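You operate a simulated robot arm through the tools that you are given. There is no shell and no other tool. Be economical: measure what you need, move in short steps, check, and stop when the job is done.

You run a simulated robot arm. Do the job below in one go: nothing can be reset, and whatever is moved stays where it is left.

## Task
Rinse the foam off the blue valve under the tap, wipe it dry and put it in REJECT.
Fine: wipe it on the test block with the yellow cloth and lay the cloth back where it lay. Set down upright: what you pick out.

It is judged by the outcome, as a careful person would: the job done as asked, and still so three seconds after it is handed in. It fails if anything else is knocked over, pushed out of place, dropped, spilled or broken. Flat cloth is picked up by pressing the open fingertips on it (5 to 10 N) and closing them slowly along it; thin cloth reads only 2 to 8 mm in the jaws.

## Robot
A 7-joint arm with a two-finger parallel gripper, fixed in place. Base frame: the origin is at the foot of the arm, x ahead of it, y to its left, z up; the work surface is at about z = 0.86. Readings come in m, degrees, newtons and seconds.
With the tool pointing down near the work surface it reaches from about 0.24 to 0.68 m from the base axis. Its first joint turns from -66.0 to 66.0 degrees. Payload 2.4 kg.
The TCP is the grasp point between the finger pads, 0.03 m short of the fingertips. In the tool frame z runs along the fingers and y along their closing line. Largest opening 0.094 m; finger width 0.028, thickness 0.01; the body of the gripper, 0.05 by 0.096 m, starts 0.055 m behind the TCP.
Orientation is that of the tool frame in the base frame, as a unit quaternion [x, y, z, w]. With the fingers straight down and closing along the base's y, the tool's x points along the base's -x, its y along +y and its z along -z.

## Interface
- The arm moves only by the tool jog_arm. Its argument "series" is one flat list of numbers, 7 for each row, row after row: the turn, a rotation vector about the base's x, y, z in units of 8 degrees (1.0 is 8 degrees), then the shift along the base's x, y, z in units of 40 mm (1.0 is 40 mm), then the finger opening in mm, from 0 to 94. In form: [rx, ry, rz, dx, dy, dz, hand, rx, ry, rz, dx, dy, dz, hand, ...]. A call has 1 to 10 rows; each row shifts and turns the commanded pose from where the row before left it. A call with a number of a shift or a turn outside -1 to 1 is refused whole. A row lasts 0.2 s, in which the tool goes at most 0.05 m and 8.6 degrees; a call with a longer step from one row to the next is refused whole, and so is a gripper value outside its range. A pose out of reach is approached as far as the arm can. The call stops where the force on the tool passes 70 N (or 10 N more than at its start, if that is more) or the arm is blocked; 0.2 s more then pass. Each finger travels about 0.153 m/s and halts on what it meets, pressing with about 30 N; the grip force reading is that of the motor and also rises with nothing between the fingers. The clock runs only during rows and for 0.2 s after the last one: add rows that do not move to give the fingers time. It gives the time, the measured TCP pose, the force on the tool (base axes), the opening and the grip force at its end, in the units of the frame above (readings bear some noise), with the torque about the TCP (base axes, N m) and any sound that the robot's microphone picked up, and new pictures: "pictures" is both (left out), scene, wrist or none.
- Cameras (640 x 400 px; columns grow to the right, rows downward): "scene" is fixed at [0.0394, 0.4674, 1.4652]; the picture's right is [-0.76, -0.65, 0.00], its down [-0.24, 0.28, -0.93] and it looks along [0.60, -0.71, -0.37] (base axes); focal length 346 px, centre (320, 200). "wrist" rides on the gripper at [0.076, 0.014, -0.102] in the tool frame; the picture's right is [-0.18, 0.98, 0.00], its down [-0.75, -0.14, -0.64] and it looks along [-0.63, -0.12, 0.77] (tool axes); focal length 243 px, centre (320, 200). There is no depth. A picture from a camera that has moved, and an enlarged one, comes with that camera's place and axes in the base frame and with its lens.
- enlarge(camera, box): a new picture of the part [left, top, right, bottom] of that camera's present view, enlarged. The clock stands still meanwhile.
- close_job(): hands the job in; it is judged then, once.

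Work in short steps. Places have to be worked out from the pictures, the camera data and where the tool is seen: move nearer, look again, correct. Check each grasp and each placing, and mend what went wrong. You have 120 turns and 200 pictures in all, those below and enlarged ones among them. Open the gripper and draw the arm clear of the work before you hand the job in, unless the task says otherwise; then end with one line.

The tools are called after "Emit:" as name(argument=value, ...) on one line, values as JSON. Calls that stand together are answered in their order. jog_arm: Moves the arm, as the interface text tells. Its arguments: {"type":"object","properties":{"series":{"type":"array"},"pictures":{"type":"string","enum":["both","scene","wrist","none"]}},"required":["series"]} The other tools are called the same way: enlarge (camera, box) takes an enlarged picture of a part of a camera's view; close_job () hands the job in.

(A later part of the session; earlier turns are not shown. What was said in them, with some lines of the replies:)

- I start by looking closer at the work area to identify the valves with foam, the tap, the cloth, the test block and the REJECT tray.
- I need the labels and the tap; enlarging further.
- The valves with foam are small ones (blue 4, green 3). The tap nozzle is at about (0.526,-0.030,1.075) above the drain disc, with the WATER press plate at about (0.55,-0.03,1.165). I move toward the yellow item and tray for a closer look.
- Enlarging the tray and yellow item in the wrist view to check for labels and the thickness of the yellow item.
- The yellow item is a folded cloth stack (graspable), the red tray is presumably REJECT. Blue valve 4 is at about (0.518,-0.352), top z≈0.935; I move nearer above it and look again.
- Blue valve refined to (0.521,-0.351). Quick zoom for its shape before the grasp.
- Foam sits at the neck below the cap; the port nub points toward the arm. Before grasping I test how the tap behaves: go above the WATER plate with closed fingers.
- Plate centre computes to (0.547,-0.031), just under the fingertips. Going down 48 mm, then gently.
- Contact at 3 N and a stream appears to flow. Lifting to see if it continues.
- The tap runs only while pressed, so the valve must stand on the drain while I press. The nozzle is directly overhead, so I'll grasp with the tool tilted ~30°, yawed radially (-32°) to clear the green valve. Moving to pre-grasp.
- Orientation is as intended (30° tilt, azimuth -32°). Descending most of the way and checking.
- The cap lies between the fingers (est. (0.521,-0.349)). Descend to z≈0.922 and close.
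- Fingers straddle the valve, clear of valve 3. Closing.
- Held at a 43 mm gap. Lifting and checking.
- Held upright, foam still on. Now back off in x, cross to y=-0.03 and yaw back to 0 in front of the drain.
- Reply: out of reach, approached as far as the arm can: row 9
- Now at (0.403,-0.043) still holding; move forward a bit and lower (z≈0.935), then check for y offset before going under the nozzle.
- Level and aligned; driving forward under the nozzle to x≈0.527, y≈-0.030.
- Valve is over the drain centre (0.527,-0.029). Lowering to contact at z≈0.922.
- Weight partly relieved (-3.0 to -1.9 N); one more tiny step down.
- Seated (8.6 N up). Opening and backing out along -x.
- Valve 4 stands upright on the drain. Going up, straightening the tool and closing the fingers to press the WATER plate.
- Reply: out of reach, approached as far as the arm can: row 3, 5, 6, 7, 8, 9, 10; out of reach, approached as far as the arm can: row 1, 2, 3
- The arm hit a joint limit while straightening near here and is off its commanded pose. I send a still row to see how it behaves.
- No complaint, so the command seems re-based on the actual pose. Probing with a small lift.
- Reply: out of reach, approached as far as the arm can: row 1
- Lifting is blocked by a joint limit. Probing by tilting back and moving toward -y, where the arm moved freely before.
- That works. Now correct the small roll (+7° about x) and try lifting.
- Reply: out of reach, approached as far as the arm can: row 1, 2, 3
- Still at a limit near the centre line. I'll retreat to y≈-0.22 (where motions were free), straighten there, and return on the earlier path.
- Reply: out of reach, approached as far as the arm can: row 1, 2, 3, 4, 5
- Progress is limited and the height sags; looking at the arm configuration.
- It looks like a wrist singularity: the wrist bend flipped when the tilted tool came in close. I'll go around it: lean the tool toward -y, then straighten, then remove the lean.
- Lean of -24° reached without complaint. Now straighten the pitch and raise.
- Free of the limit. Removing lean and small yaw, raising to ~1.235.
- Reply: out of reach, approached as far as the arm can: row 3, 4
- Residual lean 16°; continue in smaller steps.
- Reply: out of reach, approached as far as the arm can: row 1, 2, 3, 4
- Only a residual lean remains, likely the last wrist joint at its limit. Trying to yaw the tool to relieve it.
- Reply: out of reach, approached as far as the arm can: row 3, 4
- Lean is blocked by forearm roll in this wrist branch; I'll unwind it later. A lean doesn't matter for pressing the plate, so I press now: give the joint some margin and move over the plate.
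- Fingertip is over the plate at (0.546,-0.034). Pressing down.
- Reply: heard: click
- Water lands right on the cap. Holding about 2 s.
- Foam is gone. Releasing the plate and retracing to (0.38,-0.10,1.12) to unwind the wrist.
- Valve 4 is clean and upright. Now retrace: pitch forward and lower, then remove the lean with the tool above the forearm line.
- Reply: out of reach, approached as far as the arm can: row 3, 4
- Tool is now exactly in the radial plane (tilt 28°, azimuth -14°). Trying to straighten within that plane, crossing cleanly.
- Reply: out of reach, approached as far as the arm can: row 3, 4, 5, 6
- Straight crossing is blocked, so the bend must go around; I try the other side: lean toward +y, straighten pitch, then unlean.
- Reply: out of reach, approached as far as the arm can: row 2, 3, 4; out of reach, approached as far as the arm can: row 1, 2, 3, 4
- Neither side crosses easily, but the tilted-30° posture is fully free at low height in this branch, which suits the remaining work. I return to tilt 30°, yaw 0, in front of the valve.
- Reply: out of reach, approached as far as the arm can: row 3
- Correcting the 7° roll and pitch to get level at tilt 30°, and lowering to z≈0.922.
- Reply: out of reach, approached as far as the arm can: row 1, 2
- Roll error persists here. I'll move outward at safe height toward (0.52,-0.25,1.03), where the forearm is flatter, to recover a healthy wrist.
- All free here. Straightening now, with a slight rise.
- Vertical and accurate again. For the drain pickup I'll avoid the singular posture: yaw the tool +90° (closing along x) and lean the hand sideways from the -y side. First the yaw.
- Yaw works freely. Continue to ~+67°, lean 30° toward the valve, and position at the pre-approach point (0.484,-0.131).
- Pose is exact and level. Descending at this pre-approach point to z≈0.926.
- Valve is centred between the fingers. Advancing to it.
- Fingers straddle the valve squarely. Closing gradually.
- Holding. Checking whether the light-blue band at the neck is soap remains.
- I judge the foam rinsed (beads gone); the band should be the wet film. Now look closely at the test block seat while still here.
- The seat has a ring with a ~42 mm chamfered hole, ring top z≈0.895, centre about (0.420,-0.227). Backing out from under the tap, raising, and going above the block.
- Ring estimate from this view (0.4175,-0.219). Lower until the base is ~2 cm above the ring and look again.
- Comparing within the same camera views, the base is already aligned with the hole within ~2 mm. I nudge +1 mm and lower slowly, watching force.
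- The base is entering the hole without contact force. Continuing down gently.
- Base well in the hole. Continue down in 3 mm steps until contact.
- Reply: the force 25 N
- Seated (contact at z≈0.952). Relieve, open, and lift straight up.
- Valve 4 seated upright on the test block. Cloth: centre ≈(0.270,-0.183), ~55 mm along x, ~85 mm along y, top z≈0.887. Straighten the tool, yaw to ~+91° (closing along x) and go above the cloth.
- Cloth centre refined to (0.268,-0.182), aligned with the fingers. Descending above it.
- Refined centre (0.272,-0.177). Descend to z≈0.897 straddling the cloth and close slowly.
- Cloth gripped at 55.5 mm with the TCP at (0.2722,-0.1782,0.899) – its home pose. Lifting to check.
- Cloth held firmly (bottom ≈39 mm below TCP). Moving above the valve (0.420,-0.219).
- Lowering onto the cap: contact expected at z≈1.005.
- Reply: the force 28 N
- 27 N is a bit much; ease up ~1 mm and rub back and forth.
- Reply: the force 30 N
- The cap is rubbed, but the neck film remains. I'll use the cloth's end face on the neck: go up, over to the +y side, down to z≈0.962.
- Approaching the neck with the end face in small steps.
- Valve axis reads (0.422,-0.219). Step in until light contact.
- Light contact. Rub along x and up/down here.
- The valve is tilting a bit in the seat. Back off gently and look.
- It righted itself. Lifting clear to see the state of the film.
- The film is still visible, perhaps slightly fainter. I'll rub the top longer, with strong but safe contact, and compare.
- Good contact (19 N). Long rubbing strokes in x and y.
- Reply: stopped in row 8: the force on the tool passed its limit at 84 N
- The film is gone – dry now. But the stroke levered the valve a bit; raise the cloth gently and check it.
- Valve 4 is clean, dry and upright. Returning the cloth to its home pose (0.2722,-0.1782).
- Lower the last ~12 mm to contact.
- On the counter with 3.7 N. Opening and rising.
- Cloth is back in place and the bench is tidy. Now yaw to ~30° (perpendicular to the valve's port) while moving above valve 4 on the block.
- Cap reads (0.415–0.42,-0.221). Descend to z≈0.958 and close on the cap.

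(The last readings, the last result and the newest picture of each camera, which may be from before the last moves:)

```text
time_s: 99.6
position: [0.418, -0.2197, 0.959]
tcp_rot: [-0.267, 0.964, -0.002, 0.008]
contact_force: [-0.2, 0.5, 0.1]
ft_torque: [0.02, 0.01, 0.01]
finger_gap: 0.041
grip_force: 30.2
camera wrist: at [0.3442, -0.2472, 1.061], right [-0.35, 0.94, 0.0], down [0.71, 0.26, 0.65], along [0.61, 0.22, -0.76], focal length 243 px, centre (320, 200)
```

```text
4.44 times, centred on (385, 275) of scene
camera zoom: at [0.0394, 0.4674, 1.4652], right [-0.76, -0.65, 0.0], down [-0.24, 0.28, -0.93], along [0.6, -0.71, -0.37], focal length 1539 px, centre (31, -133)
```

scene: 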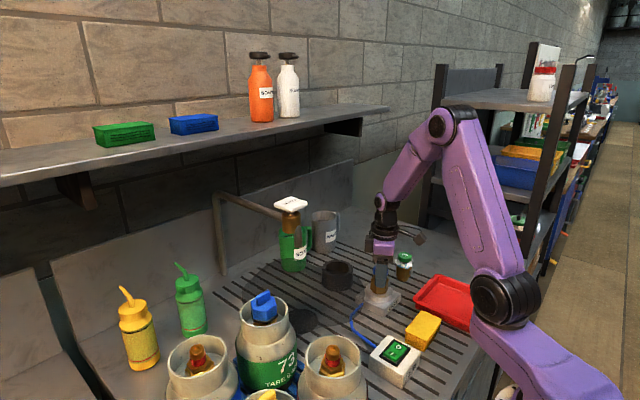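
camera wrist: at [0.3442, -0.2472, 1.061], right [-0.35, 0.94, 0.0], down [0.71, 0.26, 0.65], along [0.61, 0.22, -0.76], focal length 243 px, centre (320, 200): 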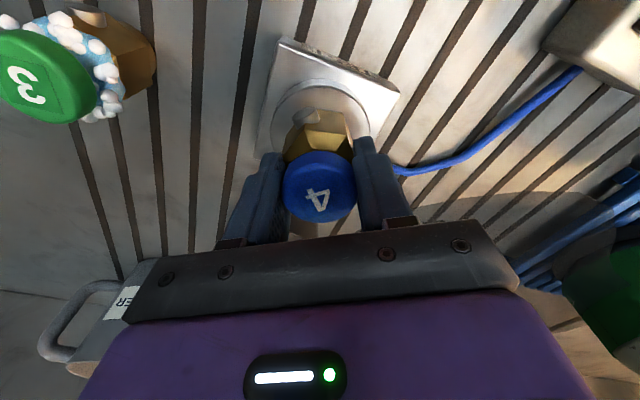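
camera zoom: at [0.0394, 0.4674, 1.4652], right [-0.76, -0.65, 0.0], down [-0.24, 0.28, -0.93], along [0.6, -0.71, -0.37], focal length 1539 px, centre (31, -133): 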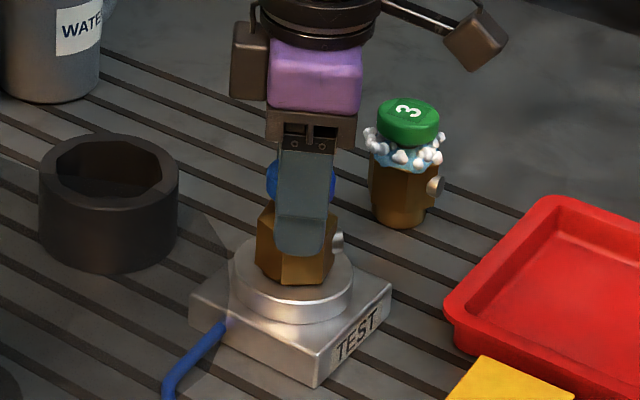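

Gripped at 41 mm. Lift straight out of the seat.

Emit:
jog_arm(series=[0, 0, 0, 0, 0, 0.3, 20, 0, 0, 0, 0, 0, 0.6, 20, 0, 0, 0, 0, 0, 1, 20, 0, 0, 0, 0, 0, 1, 20, 0, 0, 0, 0, 0, 0, 20])

Emit:
enlarge(camera="scene", box=[340, 210, 450, 330])

```text
time_s: 100.8
position: [0.4194, -0.2216, 1.0768]
tcp_rot: [-0.266, 0.964, -0.001, 0.008]
contact_force: [-0.5, 0.8, -2.9]
ft_torque: [-0.02, -0.02, 0.05]
finger_gap: 0.0405
grip_force: 29.9
camera wrist: at [0.3448, -0.2485, 1.1776], right [-0.35, 0.94, 0.0], down [0.71, 0.26, 0.65], along [0.61, 0.22, -0.76], focal length 243 px, centre (320, 200)
```

scene: 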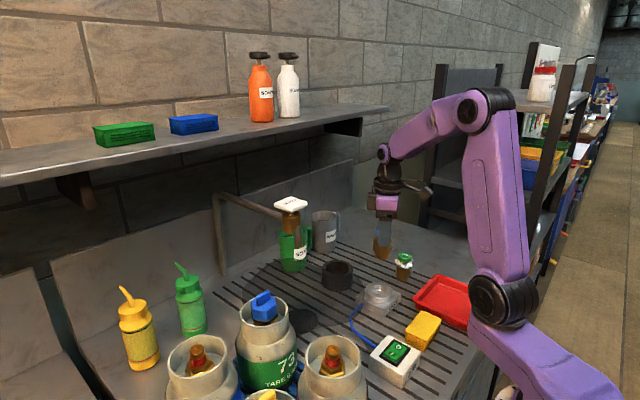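
wrist: 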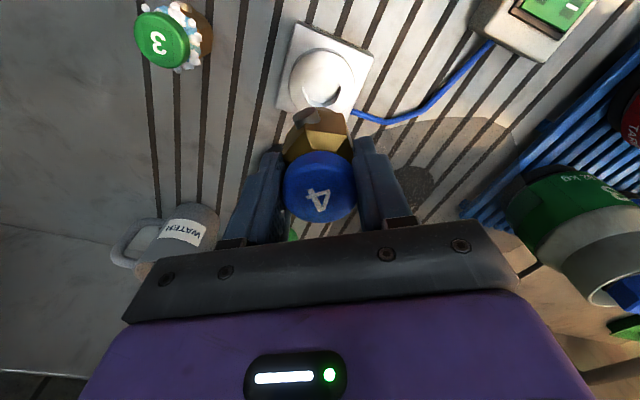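

```text
3.33 times, centred on (395, 270) of scene
camera zoom: at [0.0394, 0.4674, 1.4652], right [-0.76, -0.65, 0.0], down [-0.24, 0.28, -0.93], along [0.6, -0.71, -0.37], focal length 1154 px, centre (70, -33)
```

zoom: 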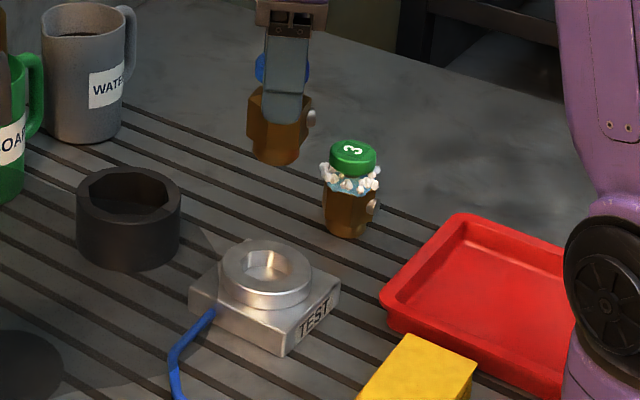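

Clean lift, block undisturbed. Moving over the red tray at (0.258,-0.352).

Emit:
jog_arm(series=[0, 0, 0, -0.8, -0.65, 0, 20, 0, 0, 0, -0.8, -0.65, 0, 20, 0, 0, 0, -0.8, -0.65, 0, 20, 0, 0, 0, -0.8, -0.65, 0, 20, 0, 0, 0, -0.8, -0.65, 0, 20, 0, 0, 0, 0, 0, 0, 20])

Emit:
enlarge(camera="scene", box=[390, 220, 510, 340])

```text
time_s: 102.2
position: [0.2597, -0.3507, 1.0752]
tcp_rot: [-0.266, 0.964, -0.001, 0.008]
contact_force: [-0.2, 0.1, -3.0]
ft_torque: [-0.01, -0.01, -0.02]
finger_gap: 0.0406
grip_force: 30.4
camera wrist: at [0.1847, -0.378, 1.1773], right [-0.35, 0.94, 0.0], down [0.71, 0.26, 0.65], along [0.61, 0.22, -0.76], focal length 243 px, centre (320, 200)
```

scene: 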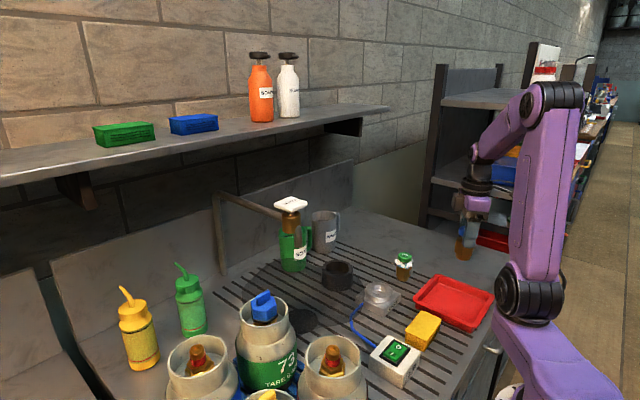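
wrist: 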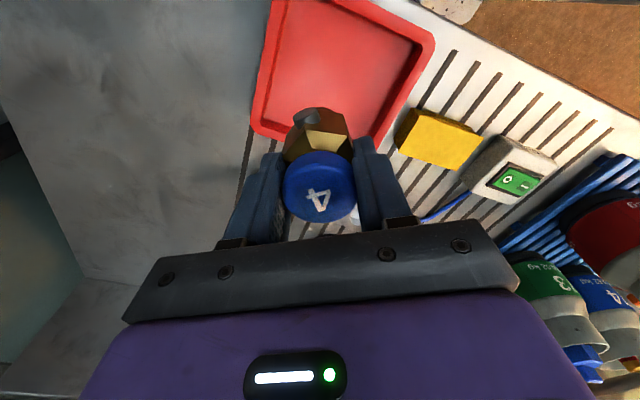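

```text
3.33 times, centred on (450, 280) of scene
camera zoom: at [0.0394, 0.4673, 1.4652], right [-0.76, -0.65, 0.0], down [-0.24, 0.28, -0.93], along [0.6, -0.71, -0.37], focal length 1154 px, centre (-113, -67)
```

zoom: 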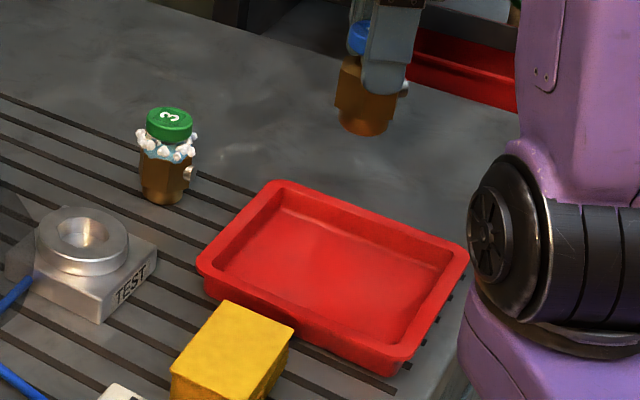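

Tray centre ≈(0.256,-0.334). Adjust and descend to just above the tray floor.

Emit:
jog_arm(series=[0, 0, 0, -0.07, 0.4, 0, 20, 0, 0, 0, 0, 0, -1, 20, 0, 0, 0, 0, 0, -1, 20, 0, 0, 0, 0, 0, -1, 20, 0, 0, 0, 0, 0, -0.1, 20, 0, 0, 0, 0, 0, 0, 20])

Emit:
enlarge(camera="scene", box=[390, 220, 510, 340])

```text
time_s: 103.6
position: [0.2569, -0.3345, 0.9509]
tcp_rot: [-0.267, 0.964, -0.002, 0.009]
contact_force: [-0.4, 0.6, -2.6]
ft_torque: [0.0, -0.01, 0.01]
finger_gap: 0.0404
grip_force: 30.3
camera wrist: at [0.1822, -0.3613, 1.0527], right [-0.35, 0.94, 0.0], down [0.71, 0.26, 0.65], along [0.61, 0.22, -0.76], focal length 243 px, centre (320, 200)
```

scene: 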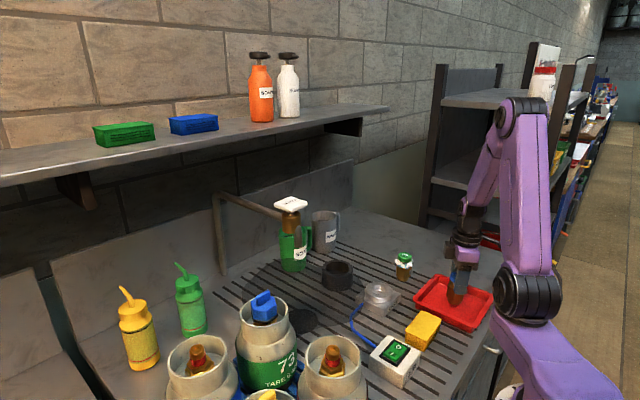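
wrist: 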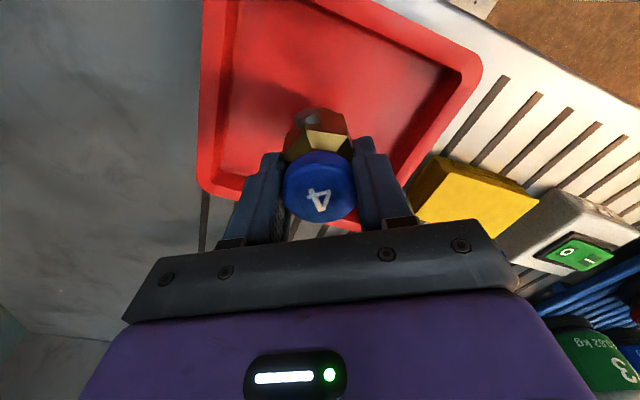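

```text
3.33 times, centred on (450, 280) of scene
camera zoom: at [0.0394, 0.4673, 1.4652], right [-0.76, -0.65, 0.0], down [-0.24, 0.28, -0.93], along [0.6, -0.71, -0.37], focal length 1154 px, centre (-113, -67)
```

zoom: 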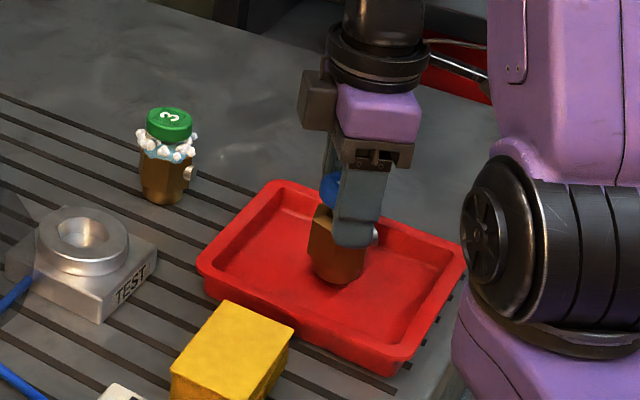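

Valve over the tray centre. Lowering to the floor in small steps.

Emit:
jog_arm(series=[0, 0, 0, 0, 0, -0.2, 20, 0, 0, 0, 0, 0, 0, 20], pictures="none")

Emit:
jog_arm(series=[0, 0, 0, 0, 0, -0.08, 20, 0, 0, 0, 0, 0, 0, 20], pictures="none")

```text
time_s: 104.2
position: [0.2565, -0.3338, 0.942]
tcp_rot: [-0.266, 0.964, -0.001, 0.008]
contact_force: [0.4, 0.1, -3.1]
ft_torque: [0.0, 0.02, 0.0]
finger_gap: 0.0405
grip_force: 30.3
```

```text
time_s: 104.8
position: [0.2563, -0.3342, 0.9394]
tcp_rot: [-0.267, 0.964, -0.001, 0.008]
contact_force: [-0.6, -0.7, -3.0]
ft_torque: [0.0, 0.01, 0.02]
finger_gap: 0.0401
grip_force: 30.1
```

Emit:
jog_arm(series=[0, 0, 0, 0, 0, -0.06, 20, 0, 0, 0, 0, 0, 0, 20], pictures="none")

```text
time_s: 105.4
position: [0.2564, -0.3346, 0.9391]
tcp_rot: [-0.266, 0.964, -0.001, 0.009]
contact_force: [-0.6, 0.8, 16.4]
ft_torque: [0.24, 0.11, 0.09]
finger_gap: 0.0397
grip_force: 29.9
```

Floor contact (16 N). Relieve, open, and rise.

Emit:
jog_arm(series=[0, 0, 0, 0, 0, 0.03, 20, 0, 0, 0, 0, 0, 0, 46, 0, 0, 0, 0, 0, 0, 60, 0, 0, 0, 0, 0, 0, 75, 0, 0, 0, 0, 0, 0, 75, 0, 0, 0, 0, 0, 0.5, 75, 0, 0, 0, 0, 0, 1, 75, 0, 0, 0, 0, 0, 1, 75, 0, 0, 0, 0, 0, 1, 75, 0, 0, 0, 0, 0, 1, 75])

Emit:
enlarge(camera="scene", box=[370, 220, 510, 360])

```text
time_s: 107.6
position: [0.2567, -0.334, 1.1206]
tcp_rot: [-0.267, 0.964, -0.001, 0.009]
contact_force: [-0.1, -0.2, 0.0]
ft_torque: [-0.02, -0.01, 0.02]
finger_gap: 0.0751
grip_force: 0.1
camera wrist: at [0.1817, -0.3612, 1.2219], right [-0.35, 0.94, 0.0], down [0.71, 0.26, 0.65], along [0.61, 0.22, -0.76], focal length 243 px, centre (320, 200)
```

scene: 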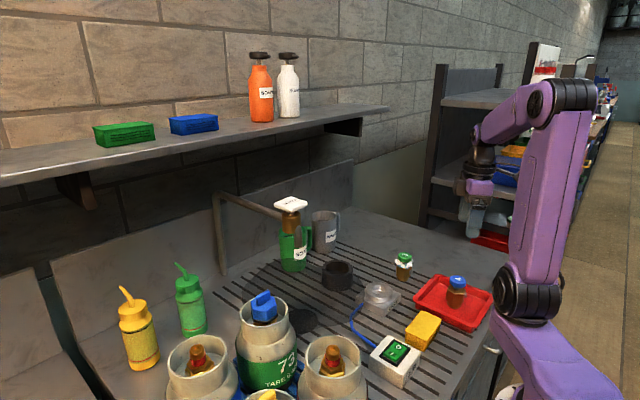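
wrist: 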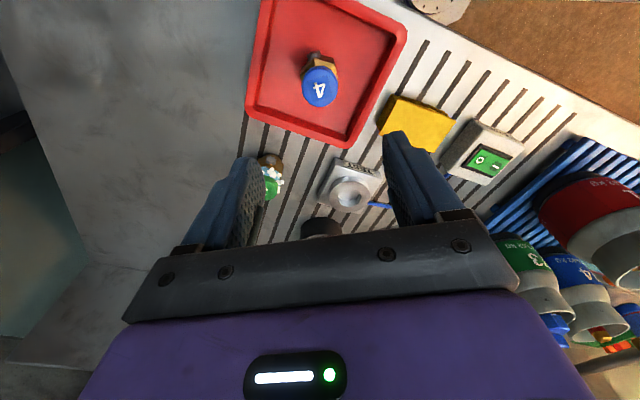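

```text
2.86 times, centred on (440, 290) of scene
camera zoom: at [0.0394, 0.4674, 1.4652], right [-0.76, -0.65, 0.0], down [-0.24, 0.28, -0.93], along [0.6, -0.71, -0.37], focal length 989 px, centre (-23, -57)
```

zoom: 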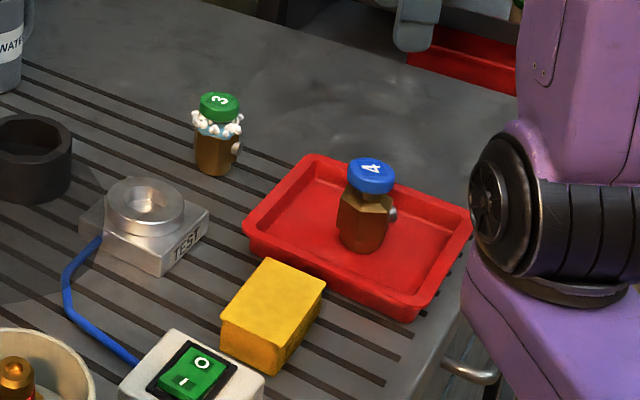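

Valve 4 stands upright in the red tray. Test block, cloth, green valve and mugs are all in place, and the tap is off. The gripper is open and clear above the tray, so I'm handing in.

Emit:
close_job()

```text
The job is handed in.
```

The blue valve (no. 4) was rinsed under the tap, wiped dry on the test block and set upright in the red tray, and the yellow cloth was laid back within a few millimetres of where it lay. I took the red tray to be REJECT without seeing a label on it.
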